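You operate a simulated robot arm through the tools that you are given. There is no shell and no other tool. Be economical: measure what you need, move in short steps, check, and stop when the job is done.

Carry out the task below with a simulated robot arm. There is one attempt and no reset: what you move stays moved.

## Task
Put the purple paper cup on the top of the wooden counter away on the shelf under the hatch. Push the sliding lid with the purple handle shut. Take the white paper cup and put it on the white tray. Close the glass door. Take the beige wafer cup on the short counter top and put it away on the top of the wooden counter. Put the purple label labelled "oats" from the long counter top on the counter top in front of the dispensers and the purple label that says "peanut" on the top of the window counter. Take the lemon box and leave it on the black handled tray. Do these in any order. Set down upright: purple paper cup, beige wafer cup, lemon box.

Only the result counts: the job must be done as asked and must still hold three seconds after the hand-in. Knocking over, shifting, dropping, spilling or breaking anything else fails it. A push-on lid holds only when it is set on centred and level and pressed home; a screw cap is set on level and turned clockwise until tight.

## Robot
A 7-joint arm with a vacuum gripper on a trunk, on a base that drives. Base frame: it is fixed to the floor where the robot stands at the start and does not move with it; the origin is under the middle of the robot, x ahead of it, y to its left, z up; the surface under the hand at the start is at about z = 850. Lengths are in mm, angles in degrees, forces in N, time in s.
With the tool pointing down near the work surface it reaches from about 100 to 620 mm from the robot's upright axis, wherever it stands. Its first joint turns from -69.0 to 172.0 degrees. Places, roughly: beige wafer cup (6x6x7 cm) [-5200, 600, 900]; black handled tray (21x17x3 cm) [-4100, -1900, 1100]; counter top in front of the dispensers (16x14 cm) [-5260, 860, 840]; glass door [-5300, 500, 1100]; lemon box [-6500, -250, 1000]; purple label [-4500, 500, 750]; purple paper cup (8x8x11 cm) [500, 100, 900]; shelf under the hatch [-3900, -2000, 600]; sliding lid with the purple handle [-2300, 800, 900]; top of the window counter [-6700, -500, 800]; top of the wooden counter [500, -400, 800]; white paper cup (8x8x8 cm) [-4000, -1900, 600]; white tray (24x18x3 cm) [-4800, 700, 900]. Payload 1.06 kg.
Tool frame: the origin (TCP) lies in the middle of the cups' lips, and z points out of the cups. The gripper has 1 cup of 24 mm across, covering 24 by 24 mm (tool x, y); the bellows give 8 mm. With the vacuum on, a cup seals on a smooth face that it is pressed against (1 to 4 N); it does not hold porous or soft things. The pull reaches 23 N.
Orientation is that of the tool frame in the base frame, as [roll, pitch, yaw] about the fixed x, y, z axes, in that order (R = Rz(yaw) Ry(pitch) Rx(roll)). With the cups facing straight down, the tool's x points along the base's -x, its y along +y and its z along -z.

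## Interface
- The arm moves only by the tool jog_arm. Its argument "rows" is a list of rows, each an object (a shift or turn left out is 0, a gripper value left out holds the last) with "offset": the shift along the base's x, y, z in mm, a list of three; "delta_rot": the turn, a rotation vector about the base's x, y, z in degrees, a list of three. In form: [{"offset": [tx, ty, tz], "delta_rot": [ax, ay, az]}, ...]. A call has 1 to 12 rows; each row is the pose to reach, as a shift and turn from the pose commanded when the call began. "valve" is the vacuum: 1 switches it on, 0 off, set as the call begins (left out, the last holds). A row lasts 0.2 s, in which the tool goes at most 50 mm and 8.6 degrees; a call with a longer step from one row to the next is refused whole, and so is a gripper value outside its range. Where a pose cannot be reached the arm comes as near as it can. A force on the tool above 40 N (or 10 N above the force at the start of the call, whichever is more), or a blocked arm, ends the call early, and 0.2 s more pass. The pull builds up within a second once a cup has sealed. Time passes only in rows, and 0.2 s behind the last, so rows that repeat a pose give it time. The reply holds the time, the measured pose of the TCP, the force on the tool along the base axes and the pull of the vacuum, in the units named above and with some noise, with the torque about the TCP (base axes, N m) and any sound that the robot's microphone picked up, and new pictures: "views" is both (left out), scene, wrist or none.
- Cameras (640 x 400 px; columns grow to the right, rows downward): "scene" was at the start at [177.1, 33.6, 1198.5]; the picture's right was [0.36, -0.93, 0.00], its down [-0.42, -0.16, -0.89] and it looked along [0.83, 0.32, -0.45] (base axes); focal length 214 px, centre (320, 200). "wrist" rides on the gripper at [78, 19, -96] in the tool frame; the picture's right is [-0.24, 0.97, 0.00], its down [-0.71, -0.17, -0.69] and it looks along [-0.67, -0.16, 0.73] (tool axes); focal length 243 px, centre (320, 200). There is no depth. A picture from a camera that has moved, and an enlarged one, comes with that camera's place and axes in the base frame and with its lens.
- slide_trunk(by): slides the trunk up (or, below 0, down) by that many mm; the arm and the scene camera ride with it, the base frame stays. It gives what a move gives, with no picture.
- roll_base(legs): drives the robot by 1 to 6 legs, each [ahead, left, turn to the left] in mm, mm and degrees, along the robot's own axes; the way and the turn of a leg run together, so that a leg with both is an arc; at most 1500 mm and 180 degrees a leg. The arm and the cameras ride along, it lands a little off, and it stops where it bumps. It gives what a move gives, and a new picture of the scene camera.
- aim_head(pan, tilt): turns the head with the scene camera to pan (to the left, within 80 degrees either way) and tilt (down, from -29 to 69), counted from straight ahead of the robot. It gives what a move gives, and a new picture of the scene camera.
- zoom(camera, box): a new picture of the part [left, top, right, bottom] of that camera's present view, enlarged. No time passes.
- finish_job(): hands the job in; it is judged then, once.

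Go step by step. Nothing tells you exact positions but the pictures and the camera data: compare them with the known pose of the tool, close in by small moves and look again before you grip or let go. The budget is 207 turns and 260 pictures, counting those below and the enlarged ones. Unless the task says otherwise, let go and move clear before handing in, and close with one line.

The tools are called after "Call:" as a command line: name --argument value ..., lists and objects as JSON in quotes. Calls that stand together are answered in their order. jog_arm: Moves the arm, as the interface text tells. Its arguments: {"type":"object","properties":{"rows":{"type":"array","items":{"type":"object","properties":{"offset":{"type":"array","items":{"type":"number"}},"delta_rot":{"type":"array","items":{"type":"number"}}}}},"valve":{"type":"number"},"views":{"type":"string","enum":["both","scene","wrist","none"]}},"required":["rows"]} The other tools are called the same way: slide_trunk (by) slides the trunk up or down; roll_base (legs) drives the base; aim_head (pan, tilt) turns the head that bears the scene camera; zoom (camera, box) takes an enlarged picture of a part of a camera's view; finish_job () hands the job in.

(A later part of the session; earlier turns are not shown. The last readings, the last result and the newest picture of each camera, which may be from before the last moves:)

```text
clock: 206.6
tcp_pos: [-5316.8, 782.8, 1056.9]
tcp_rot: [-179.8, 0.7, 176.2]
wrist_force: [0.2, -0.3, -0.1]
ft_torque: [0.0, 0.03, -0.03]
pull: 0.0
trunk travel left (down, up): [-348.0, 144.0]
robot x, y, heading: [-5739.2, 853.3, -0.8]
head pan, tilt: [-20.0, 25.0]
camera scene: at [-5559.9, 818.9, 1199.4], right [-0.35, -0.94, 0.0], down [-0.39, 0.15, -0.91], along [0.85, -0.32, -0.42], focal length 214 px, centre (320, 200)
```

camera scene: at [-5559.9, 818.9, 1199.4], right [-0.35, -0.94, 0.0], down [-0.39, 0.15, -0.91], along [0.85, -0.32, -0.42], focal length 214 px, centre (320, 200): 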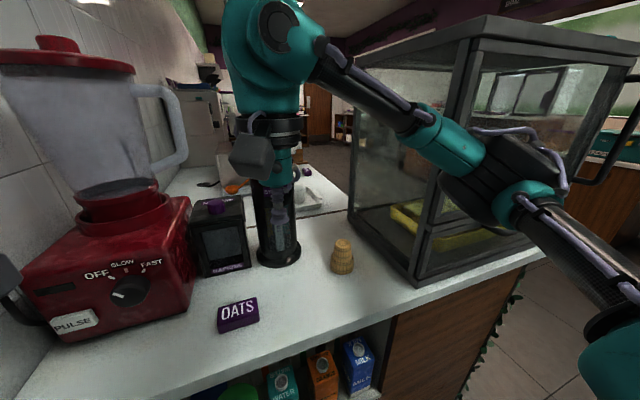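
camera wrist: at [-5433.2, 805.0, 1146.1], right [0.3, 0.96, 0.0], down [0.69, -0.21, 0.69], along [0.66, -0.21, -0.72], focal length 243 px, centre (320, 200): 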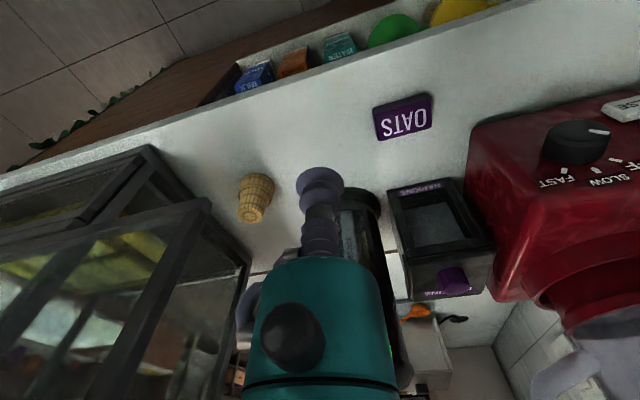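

Call:
jog_arm --rows '[{"offset": [25, -36, -10]}, {"offset": [50, -72, -20]}, {"offset": [75, -106, -35]}, {"offset": [95, -135, -55]}, {"offset": [110, -156, -80]}, {"offset": [110, -156, -95]}, {"offset": [110, -156, -95]}]'

Call:
zoom --camera "wrist" --box '[220, 40, 420, 240]'

```text
clock: 208.2
tcp_pos: [-5206.8, 625.2, 960.5]
tcp_rot: [-179.8, 0.7, 176.3]
wrist_force: [-0.1, 0.1, 0.6]
ft_torque: [-0.03, 0.03, 0.01]
pull: 0.2
trunk travel left (down, up): [-348.0, 144.0]
robot x, y, heading: [-5734.8, 850.7, -1.0]
head pan, tilt: [-20.0, 25.0]
camera scene: at [-5559.9, 818.9, 1199.4], right [-0.35, -0.94, 0.0], down [-0.4, 0.15, -0.91], along [0.85, -0.32, -0.42], focal length 214 px, centre (320, 200)
camera wrist: at [-5286.3, 649.1, 1056.0], right [0.3, 0.95, 0.0], down [0.69, -0.21, 0.69], along [0.66, -0.21, -0.72], focal length 243 px, centre (320, 200)
```

scene: 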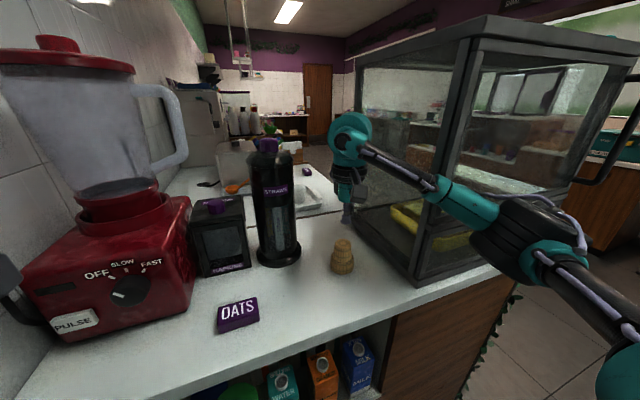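
wrist: 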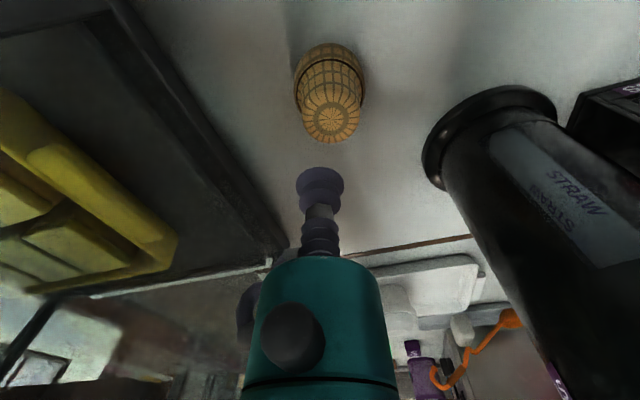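

```text
2.00 times, centred on (320, 140) of wrist
camera zoom: at [-5286.3, 649.1, 1056.0], right [0.3, 0.95, 0.0], down [0.69, -0.21, 0.69], along [0.66, -0.21, -0.72], focal length 485 px, centre (320, 320)
```

zoom: 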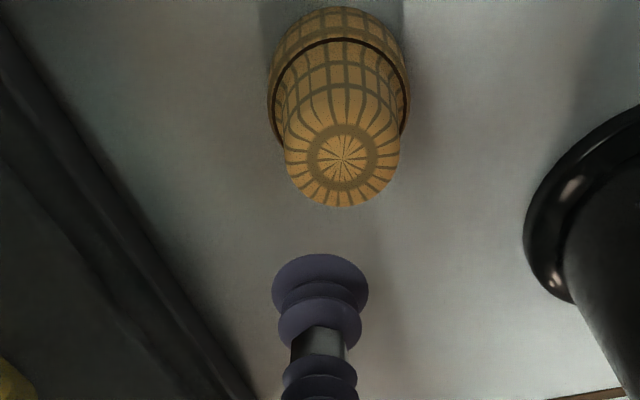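

Call:
jog_arm --rows '[{"offset": [-10, 9, -10]}, {"offset": [-10, 9, -25]}, {"offset": [-10, 9, -25]}]' --views "none"

Call:
zoom --camera "wrist" --box '[220, 40, 420, 240]'

Call:
zoom --camera "scene" --box '[300, 170, 400, 290]'

```text
clock: 209.0
tcp_pos: [-5215.1, 633.7, 934.3]
tcp_rot: [-179.8, 0.7, 176.3]
wrist_force: [0.9, 0.0, 0.7]
ft_torque: [0.01, 0.01, -0.01]
pull: 0.0
trunk travel left (down, up): [-348.0, 144.0]
robot x, y, heading: [-5734.8, 850.4, -0.8]
head pan, tilt: [-20.0, 25.0]
```

```text
2.00 times, centred on (320, 140) of wrist
camera zoom: at [-5294.8, 657.9, 1031.0], right [0.3, 0.95, 0.0], down [0.69, -0.21, 0.69], along [0.66, -0.21, -0.72], focal length 485 px, centre (320, 320)
```

zoom: 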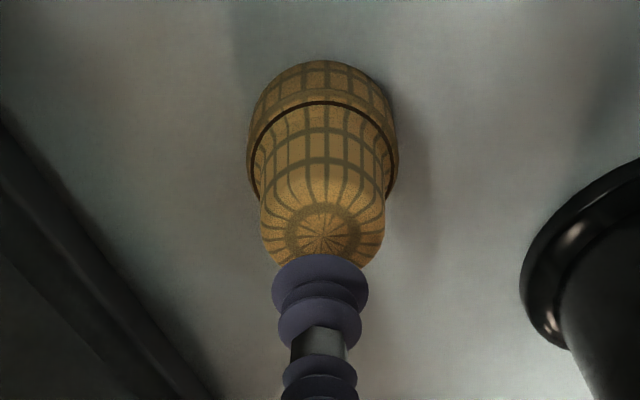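

```text
3.33 times, centred on (350, 230) of scene
camera zoom: at [-5559.9, 818.9, 1199.4], right [-0.35, -0.94, 0.0], down [-0.4, 0.15, -0.91], along [0.85, -0.32, -0.42], focal length 715 px, centre (220, 100)
```

zoom: 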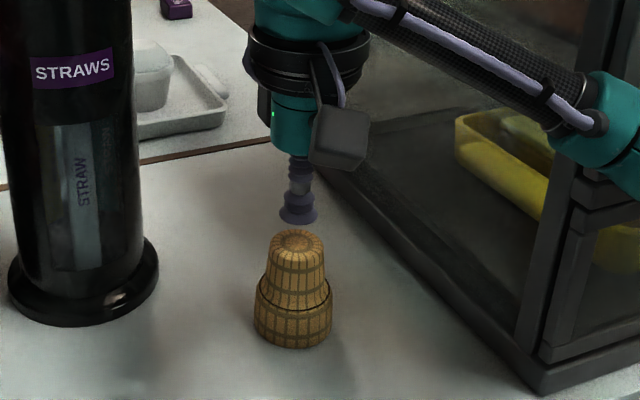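

Aligned. Descend gently with vacuum.

Call:
jog_arm --rows '[{"offset": [-2, 0, -12]}, {"offset": [-2, 0, -20]}, {"offset": [-2, 0, -24]}, {"offset": [-2, 0, -27]}, {"offset": [-2, 0, -27]}]' --valve 1 --views "none"

```text
clock: 210.2
tcp_pos: [-5218.4, 633.9, 911.7]
tcp_rot: [-179.8, 0.9, 176.2]
wrist_force: [1.5, -0.6, 19.3]
ft_torque: [0.06, 0.09, 0.01]
pull: 23.2
trunk travel left (down, up): [-348.0, 144.0]
robot x, y, heading: [-5738.1, 856.2, -0.9]
head pan, tilt: [-20.0, 25.0]
```

Sealed. Lift, retreat, and check.

Call:
jog_arm --rows '[{"offset": [0, 0, 15]}, {"offset": [0, 0, 55]}, {"offset": [-5, 10, 95]}, {"offset": [-30, 45, 115]}, {"offset": [-60, 75, 130]}, {"offset": [-90, 105, 145]}, {"offset": [-120, 140, 150]}, {"offset": [-155, 165, 155]}, {"offset": [-155, 165, 155]}]' --views "scene"

```text
clock: 212.2
tcp_pos: [-5371.9, 797.9, 1063.6]
tcp_rot: [-179.8, 0.6, 176.2]
wrist_force: [-0.3, -0.9, 0.3]
ft_torque: [0.0, 0.02, 0.0]
pull: 22.3
trunk travel left (down, up): [-348.0, 144.0]
robot x, y, heading: [-5737.8, 854.2, -0.9]
head pan, tilt: [-20.0, 25.0]
camera scene: at [-5559.8, 818.8, 1199.3], right [-0.35, -0.94, 0.0], down [-0.4, 0.15, -0.91], along [0.85, -0.32, -0.42], focal length 214 px, centre (320, 200)
```

scene: 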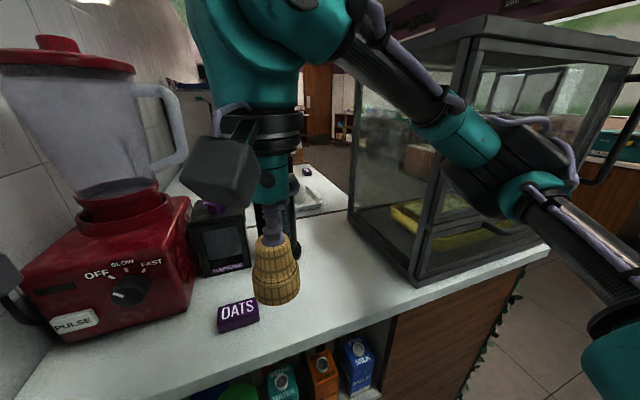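

Holding the wafer cup. Drive back along the aisle to the wooden counter.

Call:
roll_base --legs '[[-120, 0, 0], [0, -1380, 0], [1450, 0, 0], [1450, 0, 0], [1450, 0, 0], [1150, 0, 0]]'

Call:
aim_head --pan 10 --tilt 30

```text
clock: 251.0
tcp_pos: [-39.9, -729.3, 1064.9]
tcp_rot: [-179.8, 0.7, 173.5]
wrist_force: [-0.7, 0.8, -0.3]
ft_torque: [-0.02, -0.04, -0.01]
pull: 23.1
trunk travel left (down, up): [-348.0, 144.0]
robot x, y, heading: [-404.5, -657.4, -3.9]
head pan, tilt: [-20.0, 25.0]
camera scene: at [-227.0, -699.7, 1199.3], right [-0.4, -0.92, 0.0], down [-0.39, 0.17, -0.91], along [0.83, -0.36, -0.42], focal length 214 px, centre (320, 200)
```

scene: 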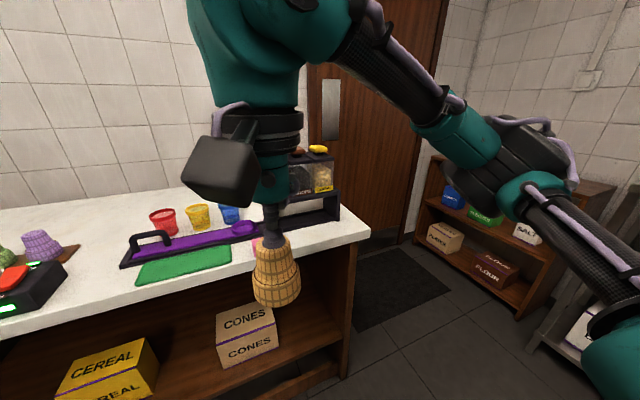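

```text
clock: 251.9
tcp_pos: [-40.0, -730.5, 1063.7]
tcp_rot: [-179.8, 0.7, 173.4]
wrist_force: [-0.3, -0.2, -0.4]
ft_torque: [-0.01, -0.01, 0.0]
pull: 22.6
trunk travel left (down, up): [-348.0, 144.0]
robot x, y, heading: [-404.6, -660.3, -3.9]
head pan, tilt: [10.0, 30.0]
camera scene: at [-221.7, -652.8, 1191.4], right [0.11, -0.99, 0.0], down [-0.5, -0.06, -0.87], along [0.86, 0.1, -0.5], focal length 214 px, centre (320, 200)
```

scene: 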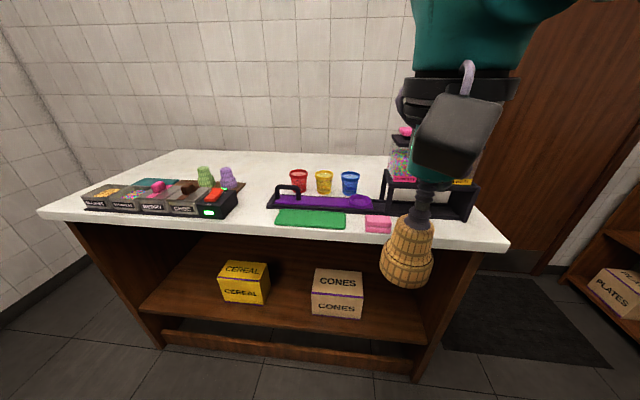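

Call:
roll_base --legs '[[0, 0, 3.9], [0, 680, 0], [380, 0, 0]]'

Call:
aim_head --pan 15 --tilt 30

```text
clock: 260.7
tcp_pos: [345.8, -37.4, 1062.9]
tcp_rot: [-179.9, 0.7, 176.8]
wrist_force: [0.7, 0.1, 0.0]
ft_torque: [-0.01, 0.02, -0.01]
pull: 22.8
trunk travel left (down, up): [-348.0, 144.0]
robot x, y, heading: [-18.6, 8.1, -0.2]
head pan, tilt: [10.0, 30.0]
camera scene: at [159.6, 28.7, 1191.3], right [0.17, -0.98, 0.0], down [-0.49, -0.09, -0.87], along [0.85, 0.15, -0.5], focal length 214 px, centre (320, 200)
```

scene: 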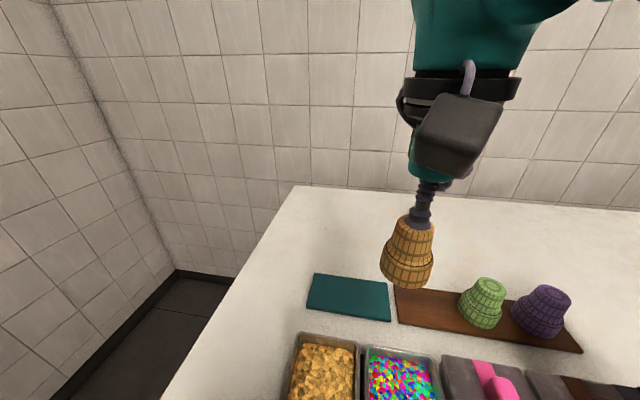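

```text
clock: 261.4
tcp_pos: [345.8, -36.6, 1063.8]
tcp_rot: [-179.7, 0.8, 176.8]
wrist_force: [-0.5, -0.8, -1.1]
ft_torque: [0.01, -0.01, 0.0]
pull: 23.4
trunk travel left (down, up): [-348.0, 144.0]
robot x, y, heading: [-23.1, 14.6, -0.2]
head pan, tilt: [15.0, 30.0]
camera scene: at [157.6, 36.4, 1191.4], right [0.26, -0.97, 0.0], down [-0.48, -0.13, -0.87], along [0.84, 0.22, -0.5], focal length 214 px, centre (320, 200)
```

scene: 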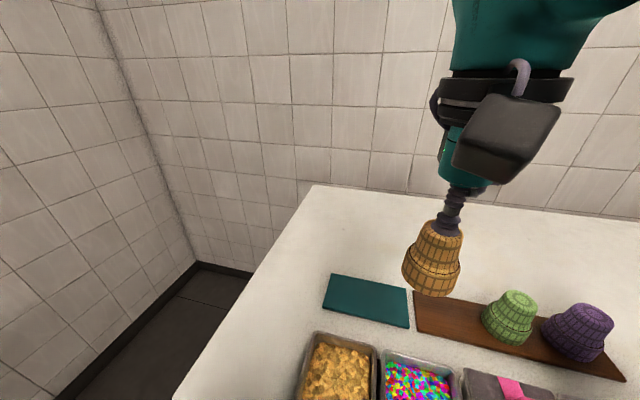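

Place it on the clear area at about (525, 70).

Call:
jog_arm --rows '[{"offset": [38, 22, 0]}, {"offset": [76, 44, 0]}, {"offset": [114, 66, -10]}, {"offset": [150, 88, -30]}, {"offset": [180, 106, -60]}, {"offset": [180, 106, -105]}, {"offset": [180, 106, -115]}, {"offset": [180, 106, -115]}]'

```text
clock: 263.2
tcp_pos: [526.3, 67.1, 949.7]
tcp_rot: [-179.9, 0.7, 176.9]
wrist_force: [0.6, -0.4, -0.1]
ft_torque: [0.01, 0.04, -0.02]
pull: 23.2
trunk travel left (down, up): [-348.0, 144.0]
robot x, y, heading: [-22.3, 13.4, 0.0]
head pan, tilt: [15.0, 30.0]
camera scene: at [157.6, 36.5, 1191.4], right [0.26, -0.97, 0.0], down [-0.48, -0.13, -0.87], along [0.84, 0.22, -0.5], focal length 214 px, centre (320, 200)
camera wrist: at [447.7, 91.2, 1044.2], right [0.29, 0.96, 0.0], down [0.69, -0.21, 0.69], along [0.66, -0.2, -0.72], focal length 243 px, centre (320, 200)
```

scene: 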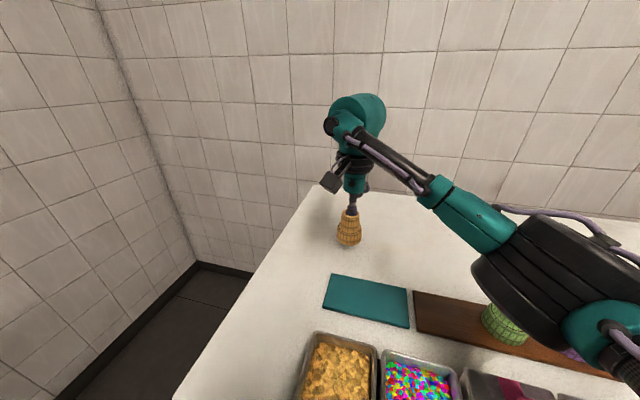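
wrist: 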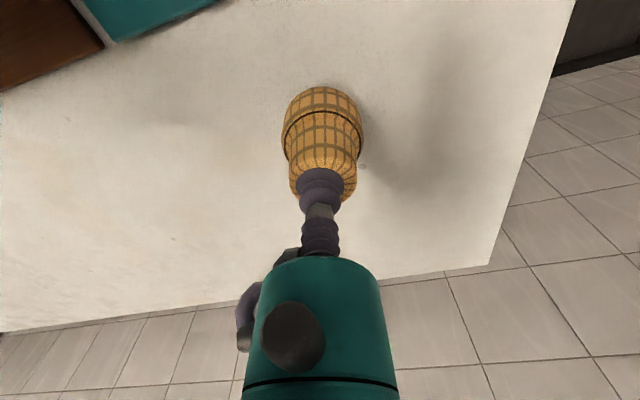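

The elbow hangs near the green cup, so I raise the trunk and reach down with the arm instead.

Call:
slide_trunk --by 120

Call:
jog_arm --rows '[{"offset": [0, 0, -40]}, {"offset": [0, 0, -80]}, {"offset": [0, 0, -115]}, {"offset": [0, 0, -130]}, {"offset": [0, 0, -130]}]' --views "scene"

```text
clock: 264.7
tcp_pos: [525.3, 68.2, 1068.2]
tcp_rot: [-179.7, 0.5, 176.7]
wrist_force: [0.9, 0.7, -0.8]
ft_torque: [0.01, 0.02, 0.01]
pull: 22.6
trunk travel left (down, up): [-468.0, 24.0]
robot x, y, heading: [-21.0, 11.8, 0.0]
head pan, tilt: [15.0, 30.0]
```

```text
clock: 265.9
tcp_pos: [525.5, 70.1, 941.3]
tcp_rot: [-179.9, 0.7, 176.6]
wrist_force: [0.7, 0.0, -0.1]
ft_torque: [0.0, -0.02, 0.02]
pull: 22.9
trunk travel left (down, up): [-468.0, 24.0]
robot x, y, heading: [-18.5, 15.9, -0.2]
head pan, tilt: [15.0, 30.0]
camera scene: at [94.8, 36.5, 1326.7], right [0.26, -0.97, 0.0], down [-0.48, -0.13, -0.87], along [0.84, 0.22, -0.5], focal length 214 px, centre (320, 200)
```

scene: 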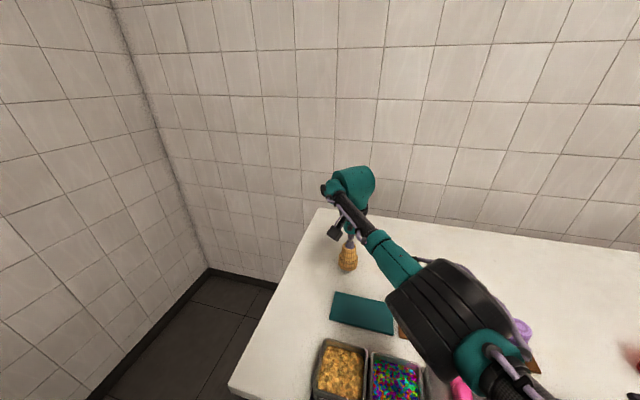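

Now descend to contact.

Call:
jog_arm --rows '[{"offset": [0, 0, -4]}, {"offset": [0, 0, -8]}, {"offset": [0, 0, -11]}, {"offset": [0, 0, -14]}, {"offset": [0, 0, -14]}]' --views "none"

```text
clock: 267.1
tcp_pos: [525.7, 70.2, 925.3]
tcp_rot: [-179.9, 0.7, 176.8]
wrist_force: [-0.2, 0.4, -0.1]
ft_torque: [-0.01, 0.02, -0.01]
pull: 22.9
trunk travel left (down, up): [-468.0, 24.0]
robot x, y, heading: [-23.8, 12.9, 0.2]
head pan, tilt: [15.0, 30.0]
```

Call:
jog_arm --rows '[{"offset": [0, 0, -3]}, {"offset": [0, 0, -5]}, {"offset": [0, 0, -7]}, {"offset": [0, 0, -7]}]' --views "none"

```text
clock: 268.1
tcp_pos: [525.3, 69.3, 918.1]
tcp_rot: [-179.8, 0.7, 176.8]
wrist_force: [-0.3, -0.5, -0.6]
ft_torque: [0.0, 0.01, -0.03]
pull: 23.0
trunk travel left (down, up): [-468.0, 24.0]
robot x, y, heading: [-20.9, 13.3, -0.2]
head pan, tilt: [15.0, 30.0]
```

Call:
jog_arm --rows '[{"offset": [0, 0, -3]}, {"offset": [0, 0, -5]}, {"offset": [0, 0, -7]}, {"offset": [0, 0, -7]}]' --views "none"

Call:
zoom --camera "scene" --box '[310, 200, 390, 290]'

```text
clock: 269.1
tcp_pos: [525.7, 68.3, 912.4]
tcp_rot: [-179.7, 1.0, 177.0]
wrist_force: [1.7, 0.7, 17.9]
ft_torque: [0.03, 0.06, -0.02]
pull: 22.9
trunk travel left (down, up): [-468.0, 24.0]
robot x, y, heading: [-18.1, 12.2, 0.1]
head pan, tilt: [15.0, 30.0]
```

```text
4.44 times, centred on (350, 245) of scene
camera zoom: at [93.7, 36.5, 1327.0], right [0.26, -0.97, 0.0], down [-0.48, -0.13, -0.87], along [0.84, 0.22, -0.5], focal length 953 px, centre (187, 0)
```

zoom: 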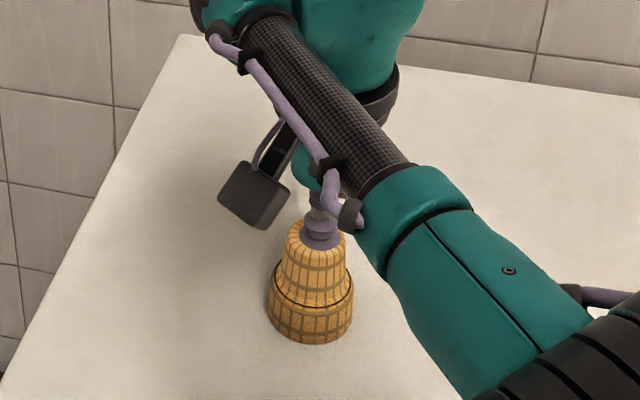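

Contact (18 N). Release and rise.

Call:
jog_arm --rows '[{"offset": [0, 0, 1.5]}, {"offset": [0, 0, 1.5]}, {"offset": [0, 0, 1.5]}, {"offset": [0, 0, 1.5]}, {"offset": [0, 0, 1.5]}]' --valve 0 --views "none"

Call:
jog_arm --rows '[{"offset": [0, 0, 6]}, {"offset": [0, 0, 20]}, {"offset": [0, 0, 60]}, {"offset": [0, 0, 105]}, {"offset": [-30, -10, 140]}, {"offset": [-70, -20, 160]}, {"offset": [-110, -30, 170]}, {"offset": [-150, -30, 170]}, {"offset": [-150, -30, 170]}]' --views "scene"

```text
clock: 270.3
tcp_pos: [526.1, 66.8, 912.6]
tcp_rot: [-179.8, 0.7, 176.9]
wrist_force: [-0.1, 0.6, 2.2]
ft_torque: [-0.03, -0.02, 0.03]
pull: 0.0
trunk travel left (down, up): [-468.0, 24.0]
robot x, y, heading: [-22.6, 13.4, -0.2]
head pan, tilt: [15.0, 30.0]
```

```text
clock: 272.3
tcp_pos: [376.6, 37.7, 1081.0]
tcp_rot: [-179.6, 0.7, 176.7]
wrist_force: [-0.1, 0.8, 0.1]
ft_torque: [0.01, 0.02, -0.04]
pull: 0.1
out of reach, approached as far as the arm can: row 5
trunk travel left (down, up): [-468.0, 24.0]
robot x, y, heading: [-20.2, 13.0, -0.0]
head pan, tilt: [15.0, 30.0]
camera scene: at [95.0, 36.4, 1326.7], right [0.26, -0.97, 0.0], down [-0.48, -0.13, -0.87], along [0.84, 0.22, -0.5], focal length 214 px, centre (320, 200)
```

scene: 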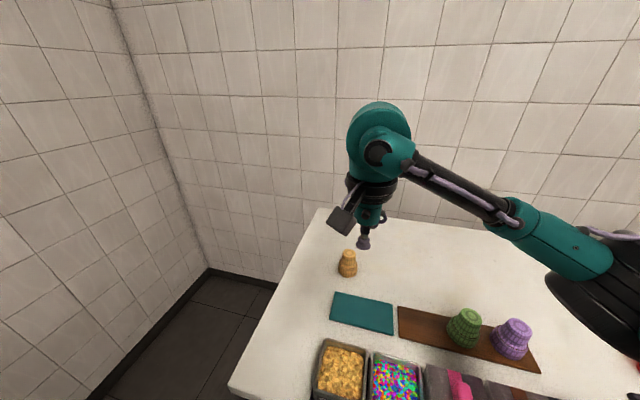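

Wafer cup placed. Next the sliding lid with the purple handle at (−2300, 800): drive there facing +y.

Call:
roll_base --legs '[[-350, 0, 0], [0, 0, 90], [-150, 700, 0], [0, 1230, 0]]'

Call:
aim_head --pan 5 --tilt 30

```text
clock: 295.2
tcp_pos: [-2338.5, 223.8, 1080.6]
tcp_rot: [-179.8, 0.8, -90.9]
wrist_force: [-0.2, -0.1, 0.7]
ft_torque: [0.01, 0.01, -0.02]
pull: 0.1
trunk travel left (down, up): [-468.0, 24.0]
robot x, y, heading: [-2301.2, -172.6, 92.2]
head pan, tilt: [15.0, 30.0]
camera scene: at [-2325.9, -58.9, 1326.7], right [0.96, 0.29, 0.0], down [0.15, -0.48, -0.87], along [-0.26, 0.83, -0.5], focal length 214 px, centre (320, 200)
```

scene: 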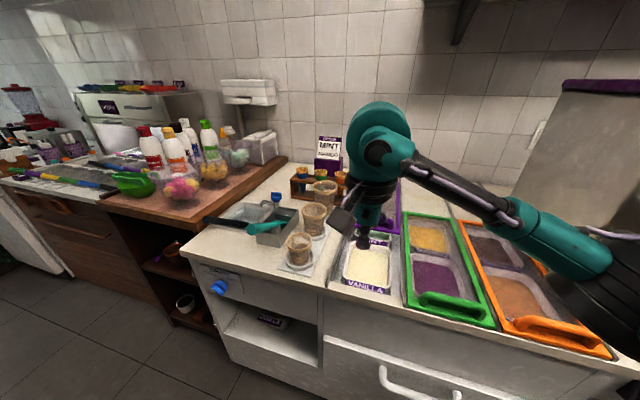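

```text
clock: 295.9
tcp_pos: [-2338.4, 223.1, 1080.4]
tcp_rot: [-179.8, 0.7, -91.0]
wrist_force: [0.3, -0.3, -0.3]
ft_torque: [-0.02, 0.0, 0.0]
pull: 0.1
trunk travel left (down, up): [-468.0, 24.0]
robot x, y, heading: [-2297.8, -172.8, 92.1]
head pan, tilt: [5.0, 30.0]
camera scene: at [-2310.5, -55.6, 1326.7], right [0.99, 0.12, 0.0], down [0.06, -0.5, -0.87], along [-0.11, 0.86, -0.5], focal length 214 px, centre (320, 200)
```

scene: 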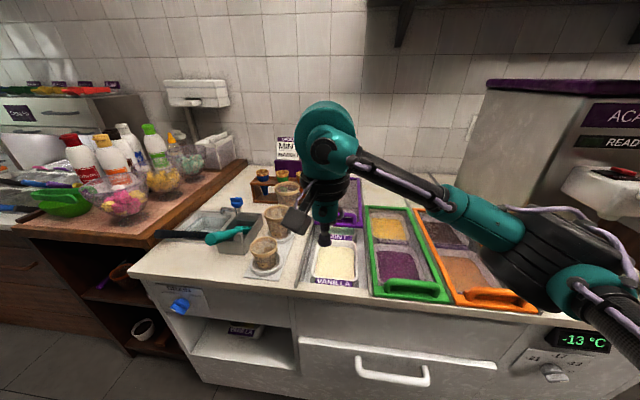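

The purple lid is slid back (away from me), exposing VANILLA. Move the arm aside for a clear view.

Call:
jog_arm --rows '[{"offset": [40, -10, 0]}, {"offset": [80, -20, 0]}, {"offset": [120, -30, 0]}, {"offset": [160, -40, 0]}, {"offset": [200, -50, 0]}, {"offset": [200, -50, 0]}]' --views "none"

Call:
zoom --camera "scene" --box '[230, 120, 470, 320]'

```text
clock: 297.3
tcp_pos: [-2140.2, 174.0, 1080.5]
tcp_rot: [-179.8, 0.7, -91.0]
wrist_force: [0.0, 0.0, 0.2]
ft_torque: [0.0, 0.0, -0.02]
pull: 0.0
trunk travel left (down, up): [-468.0, 24.0]
robot x, y, heading: [-2299.3, -174.5, 91.9]
head pan, tilt: [5.0, 30.0]
```

```text
2.00 times, centred on (350, 220) of scene
camera zoom: at [-2310.8, -55.4, 1326.7], right [0.99, 0.12, 0.0], down [0.06, -0.5, -0.87], along [-0.11, 0.86, -0.5], focal length 429 px, centre (260, 160)
```

zoom: 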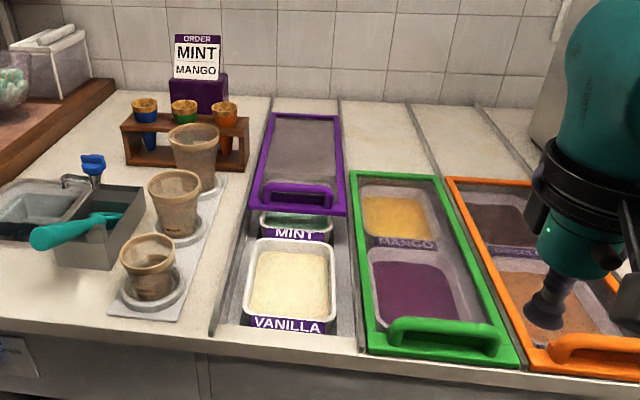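

The purple lid must be slid toward me (−y) by ~290 mm. I'll suck onto its pane behind the handle and draw it shut. Move closer.

Call:
roll_base --legs '[[205, 0, 0]]'

Call:
slide_trunk --by -60

Call:
jog_arm --rows '[{"offset": [-35, 35, 0]}, {"offset": [-70, 70, 0]}, {"offset": [-105, 105, 0]}, {"offset": [-140, 140, 0]}, {"offset": [-170, 175, 0]}, {"offset": [-182, 215, 0]}, {"offset": [-182, 240, 0]}, {"offset": [-182, 240, 0]}]'

```text
clock: 299.0
tcp_pos: [-2149.7, 379.2, 1080.0]
tcp_rot: [-179.8, 0.7, -90.9]
wrist_force: [-0.5, 0.2, 0.4]
ft_torque: [0.0, 0.0, -0.02]
pull: 0.1
trunk travel left (down, up): [-468.0, 24.0]
robot x, y, heading: [-2308.5, 26.5, 92.0]
head pan, tilt: [5.0, 30.0]
camera scene: at [-2318.8, 148.5, 1326.6], right [0.99, 0.13, 0.0], down [0.06, -0.5, -0.87], along [-0.11, 0.86, -0.5], focal length 214 px, centre (320, 200)
```

scene: 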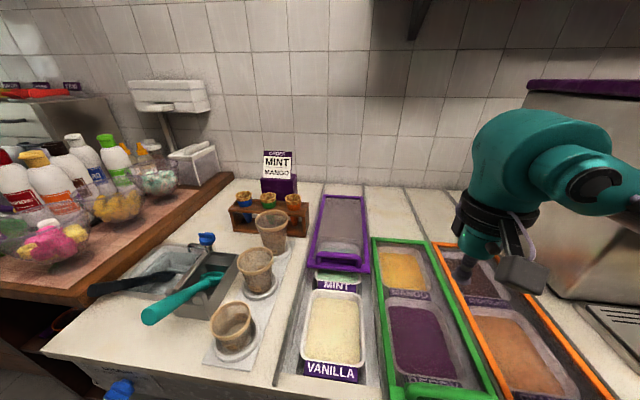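

```text
clock: 300.0
tcp_pos: [-2149.8, 377.5, 1020.4]
tcp_rot: [-179.8, 0.9, -90.8]
wrist_force: [0.3, -0.4, 0.0]
ft_torque: [0.0, 0.0, 0.02]
pull: 0.1
trunk travel left (down, up): [-408.0, 84.0]
robot x, y, heading: [-2309.9, 30.0, 91.9]
head pan, tilt: [5.0, 30.0]
```

```text
clock: 301.8
tcp_pos: [-2331.0, 616.0, 1020.8]
tcp_rot: [-179.7, 0.8, -90.6]
wrist_force: [0.6, 0.3, 0.7]
ft_torque: [-0.01, 0.0, -0.02]
pull: 0.2
trunk travel left (down, up): [-408.0, 84.0]
robot x, y, heading: [-2306.7, 31.6, 92.3]
head pan, tilt: [5.0, 30.0]
camera scene: at [-2320.4, 190.1, 1256.8], right [0.99, 0.13, 0.0], down [0.06, -0.5, -0.87], along [-0.11, 0.86, -0.5], focal length 214 px, centre (320, 200)
camera wrist: at [-2351.8, 536.7, 1116.0], right [-0.97, 0.25, 0.0], down [0.18, 0.7, 0.69], along [0.17, 0.67, -0.72], focal length 243 px, centre (320, 200)
```

scene: 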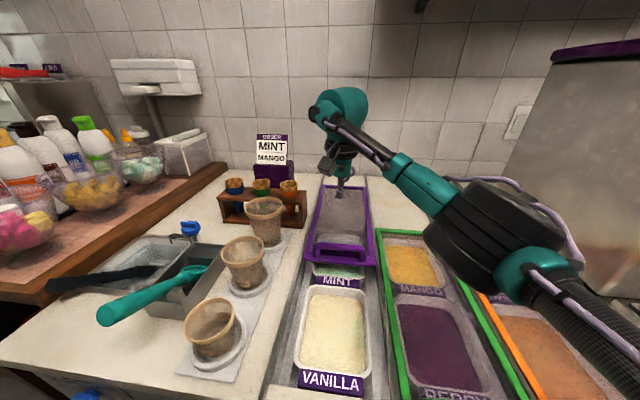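
wrist: 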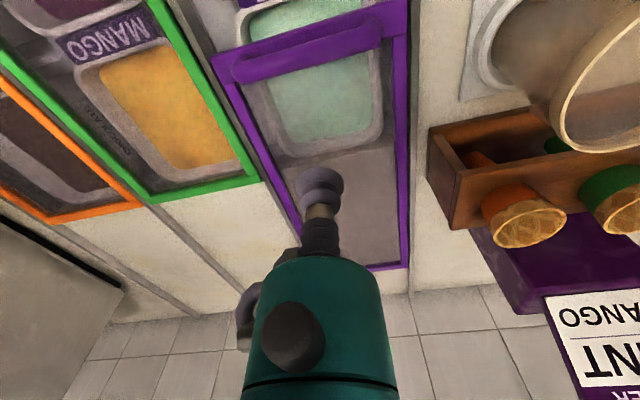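

TCP is above the lid pane just behind the handle. Descend onto the pane.

Call:
jog_arm --rows '[{"offset": [0, 0, -40]}, {"offset": [0, 0, -80]}, {"offset": [0, 0, -105]}, {"offset": [0, 0, -115]}, {"offset": [0, 0, -120]}, {"offset": [0, 0, -120]}]' --valve 1

```text
clock: 303.2
tcp_pos: [-2330.9, 617.5, 902.4]
tcp_rot: [-179.8, 0.8, -90.7]
wrist_force: [-1.0, 0.2, 0.0]
ft_torque: [-0.01, 0.01, 0.01]
pull: 0.1
trunk travel left (down, up): [-408.0, 84.0]
robot x, y, heading: [-2305.1, 31.7, 92.3]
head pan, tilt: [5.0, 30.0]
camera scene: at [-2320.5, 190.1, 1256.8], right [0.99, 0.13, 0.0], down [0.06, -0.5, -0.87], along [-0.11, 0.86, -0.5], focal length 214 px, centre (320, 200)
camera wrist: at [-2352.5, 537.5, 998.0], right [-0.97, 0.25, 0.0], down [0.18, 0.7, 0.69], along [0.17, 0.67, -0.72], focal length 243 px, centre (320, 200)
```

scene: 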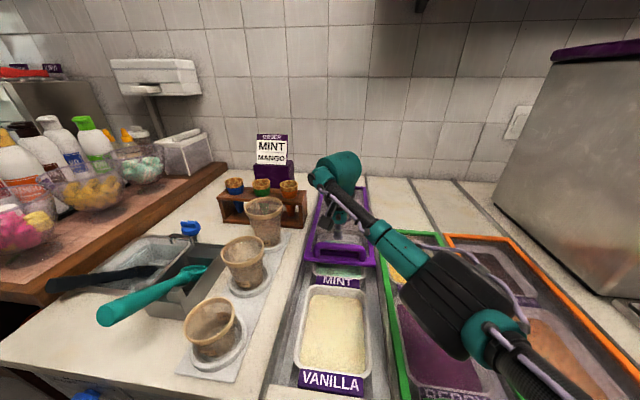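
wrist: 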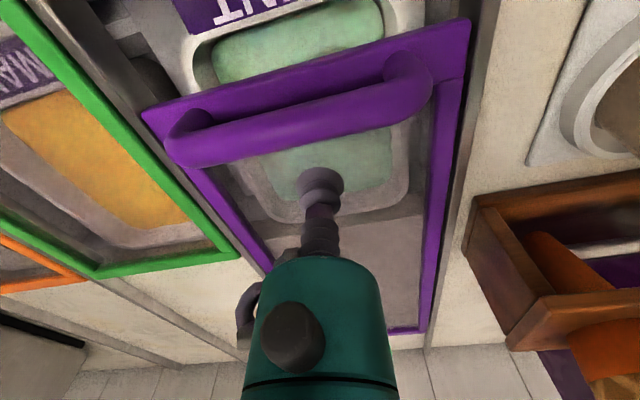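

Call:
jog_arm --rows '[{"offset": [0, 18, 0]}, {"offset": [0, 18, -10]}, {"offset": [0, 18, -16]}, {"offset": [0, 18, -22]}, {"offset": [0, 18, -22]}]' --views "wrist"

```text
clock: 304.4
tcp_pos: [-2332.3, 635.2, 878.8]
tcp_rot: [-179.8, 0.6, -90.7]
wrist_force: [-0.5, -0.2, -0.5]
ft_torque: [0.03, 0.03, 0.0]
pull: 0.1
trunk travel left (down, up): [-408.0, 84.0]
robot x, y, heading: [-2308.0, 28.6, 92.3]
head pan, tilt: [5.0, 30.0]
camera wrist: at [-2353.0, 556.2, 974.0], right [-0.97, 0.25, 0.0], down [0.18, 0.7, 0.69], along [0.17, 0.67, -0.72], focal length 243 px, centre (320, 200)
```

wrist: 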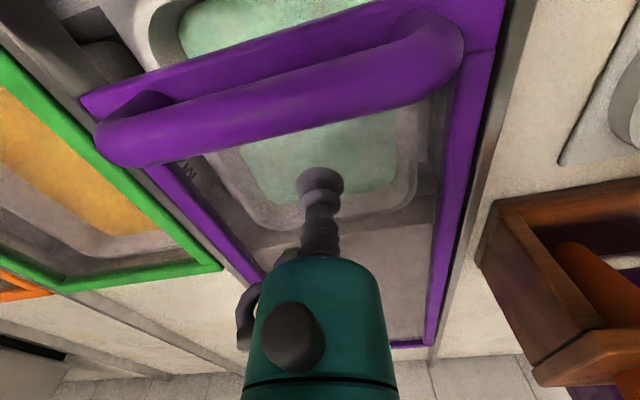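

Call:
jog_arm --rows '[{"offset": [0, 0, -4]}, {"offset": [0, 0, -8]}, {"offset": [0, 0, -12]}, {"offset": [0, 0, -16]}, {"offset": [0, 0, -16]}]' --views "none"

```text
clock: 305.6
tcp_pos: [-2331.6, 635.0, 863.7]
tcp_rot: [-179.8, 0.9, -90.8]
wrist_force: [-1.3, 1.9, 9.0]
ft_torque: [-0.07, 0.02, -0.15]
pull: 22.7
trunk travel left (down, up): [-408.0, 84.0]
robot x, y, heading: [-2305.7, 32.2, 92.2]
head pan, tilt: [5.0, 30.0]
```

Sealed on the pane. Draw the lid toward −y.

Call:
jog_arm --rows '[{"offset": [0, -8, 1]}, {"offset": [0, -20, 1]}, {"offset": [0, -35, 1]}, {"offset": [0, -50, 1]}, {"offset": [0, -65, 1]}, {"offset": [0, -80, 1]}, {"offset": [0, -80, 1]}]'

```text
clock: 307.4
tcp_pos: [-2368.1, 552.3, 883.7]
tcp_rot: [179.4, 2.3, -88.9]
wrist_force: [0.5, -0.3, -0.8]
ft_torque: [-0.01, 0.01, -0.01]
pull: 0.0
trunk travel left (down, up): [-408.0, 84.0]
robot x, y, heading: [-2310.8, 32.7, 92.8]
head pan, tilt: [5.0, 30.0]
stopped in row 7: the arm was blocked; the commanded pose is now the measured one
camera scene: at [-2339.7, 185.1, 1257.5], right [0.99, 0.14, 0.01], down [0.08, -0.49, -0.87], along [-0.11, 0.86, -0.5], focal length 214 px, centre (320, 200)
camera wrist: at [-2384.9, 469.4, 976.6], right [-0.98, 0.22, 0.02], down [0.17, 0.68, 0.71], along [0.14, 0.7, -0.7], focal length 243 px, centre (320, 200)
```

scene: 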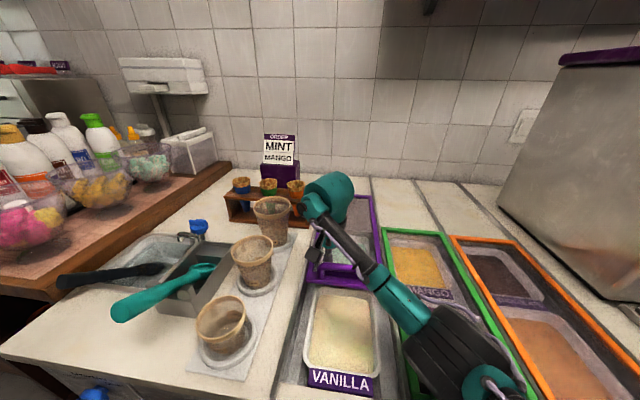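
wrist: 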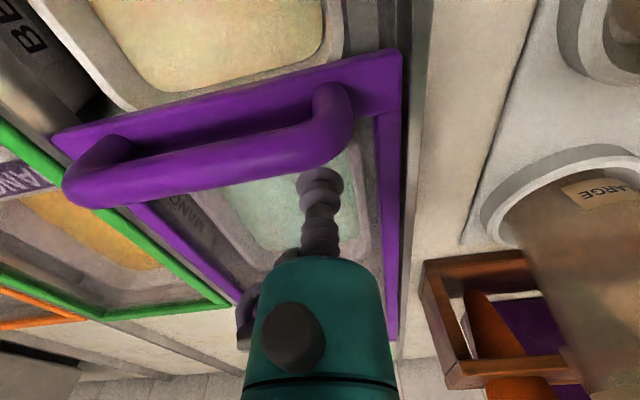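

The arm is blocked—likely the elbow touching the green lid/counter. Raise everything away.

Call:
slide_trunk --by 80

Call:
jog_arm --rows '[{"offset": [0, 0, 20]}, {"offset": [0, 0, 50]}, {"offset": [0, 0, 90]}, {"offset": [0, 0, 90]}]' --views "scene"

```text
clock: 308.5
tcp_pos: [-2347.7, 553.8, 953.1]
tcp_rot: [179.3, 1.2, -89.5]
wrist_force: [0.0, 0.2, -0.8]
ft_torque: [0.02, -0.01, 0.07]
pull: 0.0
trunk travel left (down, up): [-488.0, 4.0]
robot x, y, heading: [-2312.4, 33.4, 92.4]
head pan, tilt: [5.0, 30.0]
```

```text
clock: 309.5
tcp_pos: [-2349.9, 553.1, 1044.2]
tcp_rot: [179.4, 1.3, -89.6]
wrist_force: [0.3, -0.3, 1.0]
ft_torque: [-0.04, 0.01, 0.02]
pull: 0.0
trunk travel left (down, up): [-488.0, 4.0]
robot x, y, heading: [-2310.3, 28.3, 92.2]
head pan, tilt: [5.0, 30.0]
camera scene: at [-2320.6, 124.9, 1346.4], right [0.99, 0.13, 0.0], down [0.07, -0.5, -0.87], along [-0.11, 0.86, -0.5], focal length 214 px, centre (320, 200)
```

scene: 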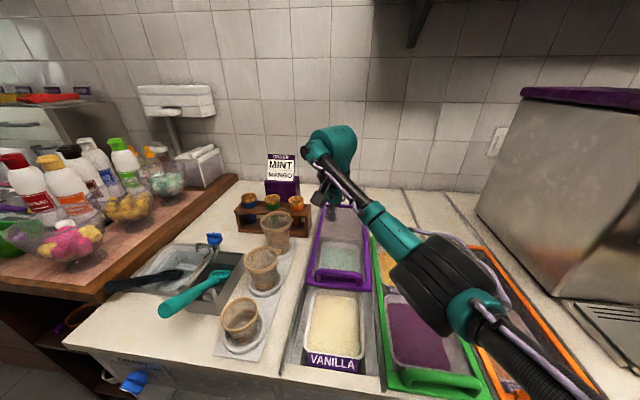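

I'll restand further to the left so the elbow hangs in front of the counter. Raise and shift the base left, then move the tool back over the lid.

Call:
jog_arm --rows '[{"offset": [10, -40, 30]}, {"offset": [20, -80, 50]}, {"offset": [20, -120, 70]}, {"offset": [20, -120, 70]}]' --views "none"

Call:
roll_base --legs '[[-10, 260, 0]]'

Call:
aim_head --pan -30 --tilt 40

```text
refused: row 1 steps farther than a row can; nothing moved
```

```text
clock: 312.4
tcp_pos: [-2608.8, 532.1, 1044.2]
tcp_rot: [179.2, 1.4, -89.3]
wrist_force: [-0.6, 0.5, 0.4]
ft_torque: [0.0, -0.01, 0.03]
pull: 0.0
trunk travel left (down, up): [-488.0, 4.0]
robot x, y, heading: [-2561.9, 7.5, 92.7]
head pan, tilt: [5.0, 30.0]
camera scene: at [-2578.5, 103.2, 1346.5], right [0.99, 0.13, 0.0], down [0.07, -0.5, -0.87], along [-0.12, 0.86, -0.5], focal length 214 px, centre (320, 200)
```

scene: 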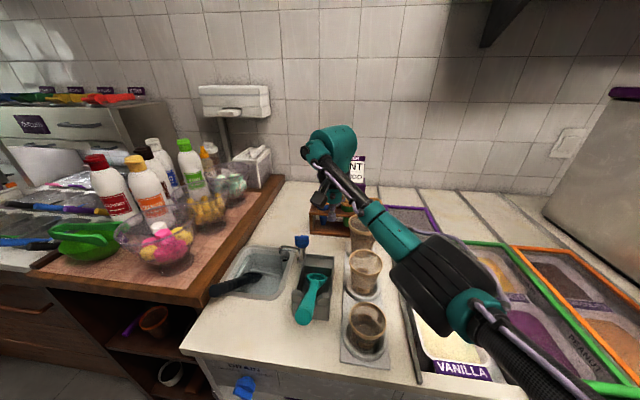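

```text
clock: 313.4
tcp_pos: [-2608.6, 532.6, 1045.2]
tcp_rot: [179.3, 1.3, -89.3]
wrist_force: [0.3, -0.2, -0.1]
ft_torque: [0.01, -0.02, 0.02]
pull: 0.0
trunk travel left (down, up): [-488.0, 4.0]
robot x, y, heading: [-2568.9, 5.7, 92.6]
head pan, tilt: [-30.0, 40.0]
camera scene: at [-2527.2, 89.2, 1331.2], right [0.89, -0.46, 0.0], down [-0.29, -0.57, -0.77], along [0.35, 0.68, -0.64], focal length 214 px, centre (320, 200)
```

scene: 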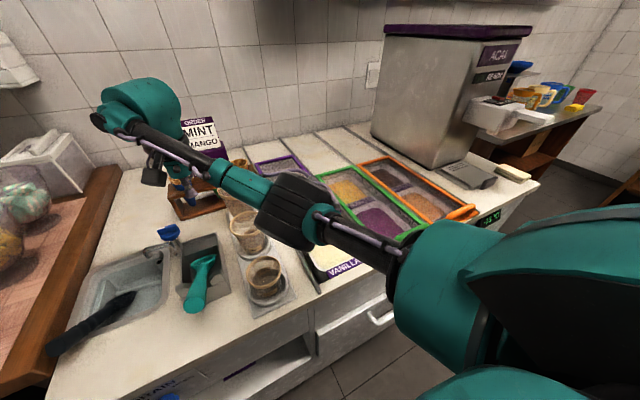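

Call:
roll_base --legs '[[35, 0, 0]]'

Call:
jog_arm --rows '[{"offset": [30, -5, 25]}, {"offset": [70, -5, 30]}, {"offset": [115, -5, 30]}, {"offset": [160, -5, 30]}, {"offset": [205, -5, 30]}, {"offset": [245, -5, 15]}, {"offset": [278, 0, -15]}, {"offset": [278, 0, -40]}, {"offset": [278, 0, -40]}]'

```text
clock: 314.3
tcp_pos: [-2610.4, 568.5, 1044.1]
tcp_rot: [179.2, 1.4, -89.4]
wrist_force: [0.4, -0.2, 0.5]
ft_torque: [-0.04, 0.04, 0.03]
pull: 0.1
trunk travel left (down, up): [-488.0, 4.0]
robot x, y, heading: [-2570.2, 45.1, 92.7]
head pan, tilt: [-30.0, 40.0]
camera scene: at [-2528.9, 126.0, 1331.0], right [0.89, -0.46, 0.0], down [-0.29, -0.57, -0.77], along [0.35, 0.68, -0.64], focal length 214 px, centre (320, 200)
```

scene: 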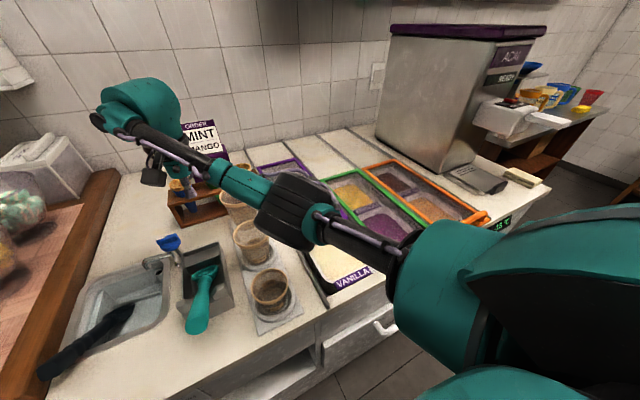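

```text
clock: 316.3
tcp_pos: [-2333.9, 570.2, 1005.9]
tcp_rot: [179.2, 1.4, -89.2]
wrist_force: [-0.9, -0.1, -0.3]
ft_torque: [-0.01, -0.02, 0.0]
pull: 0.1
trunk travel left (down, up): [-488.0, 4.0]
robot x, y, heading: [-2568.8, 45.5, 92.6]
head pan, tilt: [-30.0, 40.0]
camera scene: at [-2528.8, 124.6, 1331.2], right [0.89, -0.46, 0.0], down [-0.29, -0.57, -0.77], along [0.35, 0.68, -0.64], focal length 214 px, centre (320, 200)
camera wrist: at [-2352.1, 488.6, 1100.6], right [-0.97, 0.22, 0.02], down [0.17, 0.69, 0.7], along [0.14, 0.69, -0.71], focal length 243 px, centre (320, 200)
```

scene: 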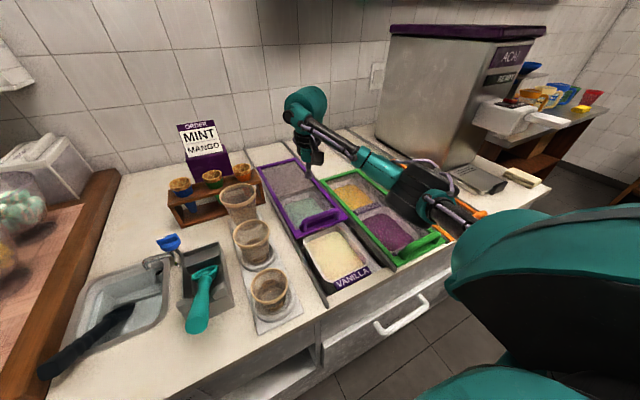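
wrist: 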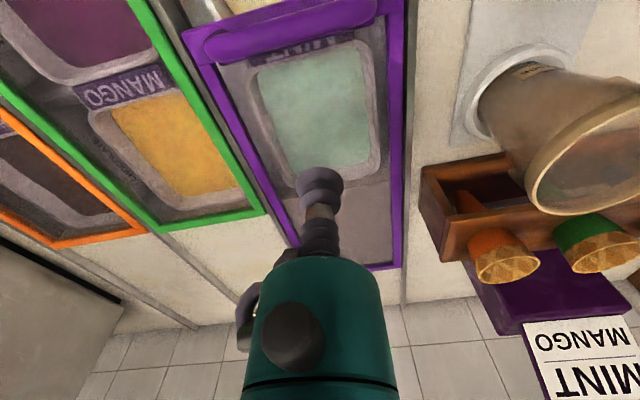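

The elbow is now high and in front. Descend to the pane again.

Call:
jog_arm --rows '[{"offset": [3, -5, -40]}, {"offset": [3, -5, -80]}, {"offset": [3, -5, -115]}, {"offset": [3, -5, -132]}, {"offset": [3, -5, -140]}, {"offset": [3, -5, -143]}, {"offset": [3, -5, -143]}, {"offset": [3, -5, -143]}]' --valve 1

```text
clock: 318.1
tcp_pos: [-2328.0, 564.5, 863.9]
tcp_rot: [179.3, 1.6, -89.3]
wrist_force: [1.6, 0.7, 16.0]
ft_torque: [-0.07, -0.04, -0.14]
pull: 22.6
trunk travel left (down, up): [-488.0, 4.0]
robot x, y, heading: [-2566.9, 44.4, 92.1]
head pan, tilt: [-30.0, 40.0]
camera scene: at [-2529.3, 123.5, 1331.4], right [0.89, -0.46, 0.0], down [-0.29, -0.57, -0.77], along [0.35, 0.68, -0.64], focal length 214 px, centre (320, 200)
camera wrist: at [-2346.1, 482.7, 957.4], right [-0.97, 0.22, 0.02], down [0.17, 0.69, 0.7], along [0.14, 0.69, -0.71], focal length 243 px, centre (320, 200)
```

scene: 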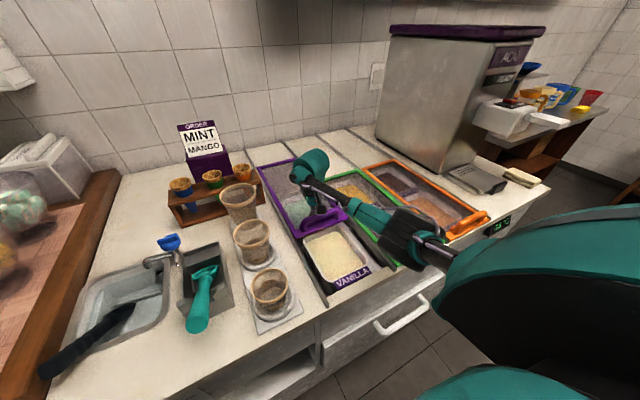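
wrist: 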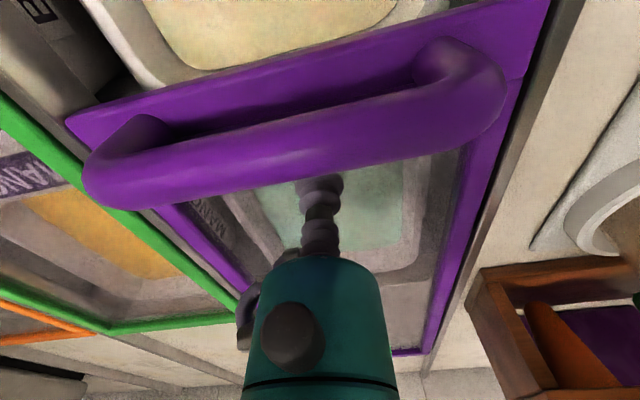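

Sealed. Draw the lid −y in moderate steps.

Call:
jog_arm --rows '[{"offset": [0, -8, 2]}, {"offset": [0, -18, 2]}, {"offset": [0, -30, 2]}, {"offset": [0, -42, 2]}, {"offset": [0, -54, 2]}, {"offset": [0, -66, 2]}, {"offset": [0, -66, 2]}]' --views "scene"

```text
clock: 319.7
tcp_pos: [-2328.9, 498.2, 863.3]
tcp_rot: [179.2, 1.2, -89.3]
wrist_force: [4.8, -1.4, -6.5]
ft_torque: [0.02, 0.02, 0.02]
pull: 22.5
trunk travel left (down, up): [-488.0, 4.0]
robot x, y, heading: [-2568.6, 44.9, 92.6]
head pan, tilt: [-30.0, 40.0]
camera scene: at [-2528.1, 125.1, 1330.9], right [0.89, -0.46, 0.0], down [-0.29, -0.57, -0.77], along [0.35, 0.68, -0.64], focal length 214 px, centre (320, 200)
```

scene: 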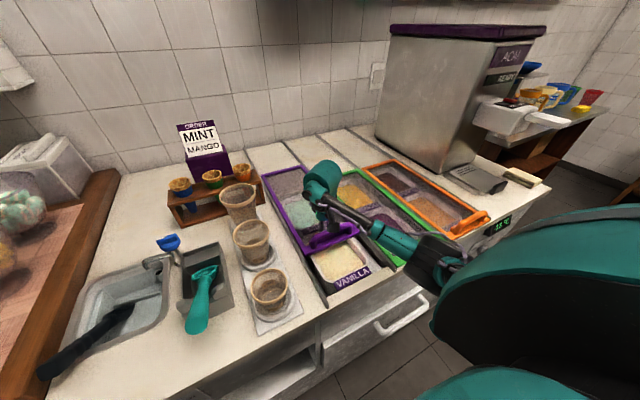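

Call:
jog_arm --rows '[{"offset": [-1, -12, -1]}, {"offset": [-2, -24, -1]}, {"offset": [-2, -36, -1]}, {"offset": [-2, -48, -1]}, {"offset": [-2, -60, -1]}, {"offset": [-2, -72, -1]}, {"offset": [-2, -84, -1]}, {"offset": [-2, -84, -1]}]' --views "scene"

```text
clock: 321.5
tcp_pos: [-2332.8, 411.9, 863.8]
tcp_rot: [179.2, 1.5, -89.3]
wrist_force: [-6.6, 1.3, 11.4]
ft_torque: [-0.06, -0.03, 0.09]
pull: 22.7
trunk travel left (down, up): [-488.0, 4.0]
robot x, y, heading: [-2569.8, 41.6, 92.8]
head pan, tilt: [-30.0, 40.0]
camera scene: at [-2530.0, 124.0, 1331.3], right [0.89, -0.46, 0.0], down [-0.29, -0.57, -0.77], along [0.35, 0.68, -0.64], focal length 214 px, centre (320, 200)
```

scene: 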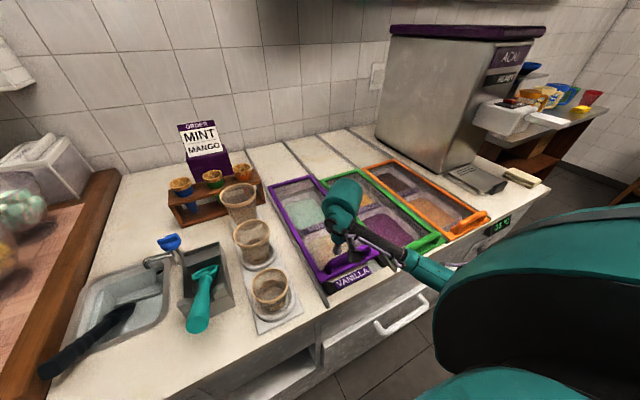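

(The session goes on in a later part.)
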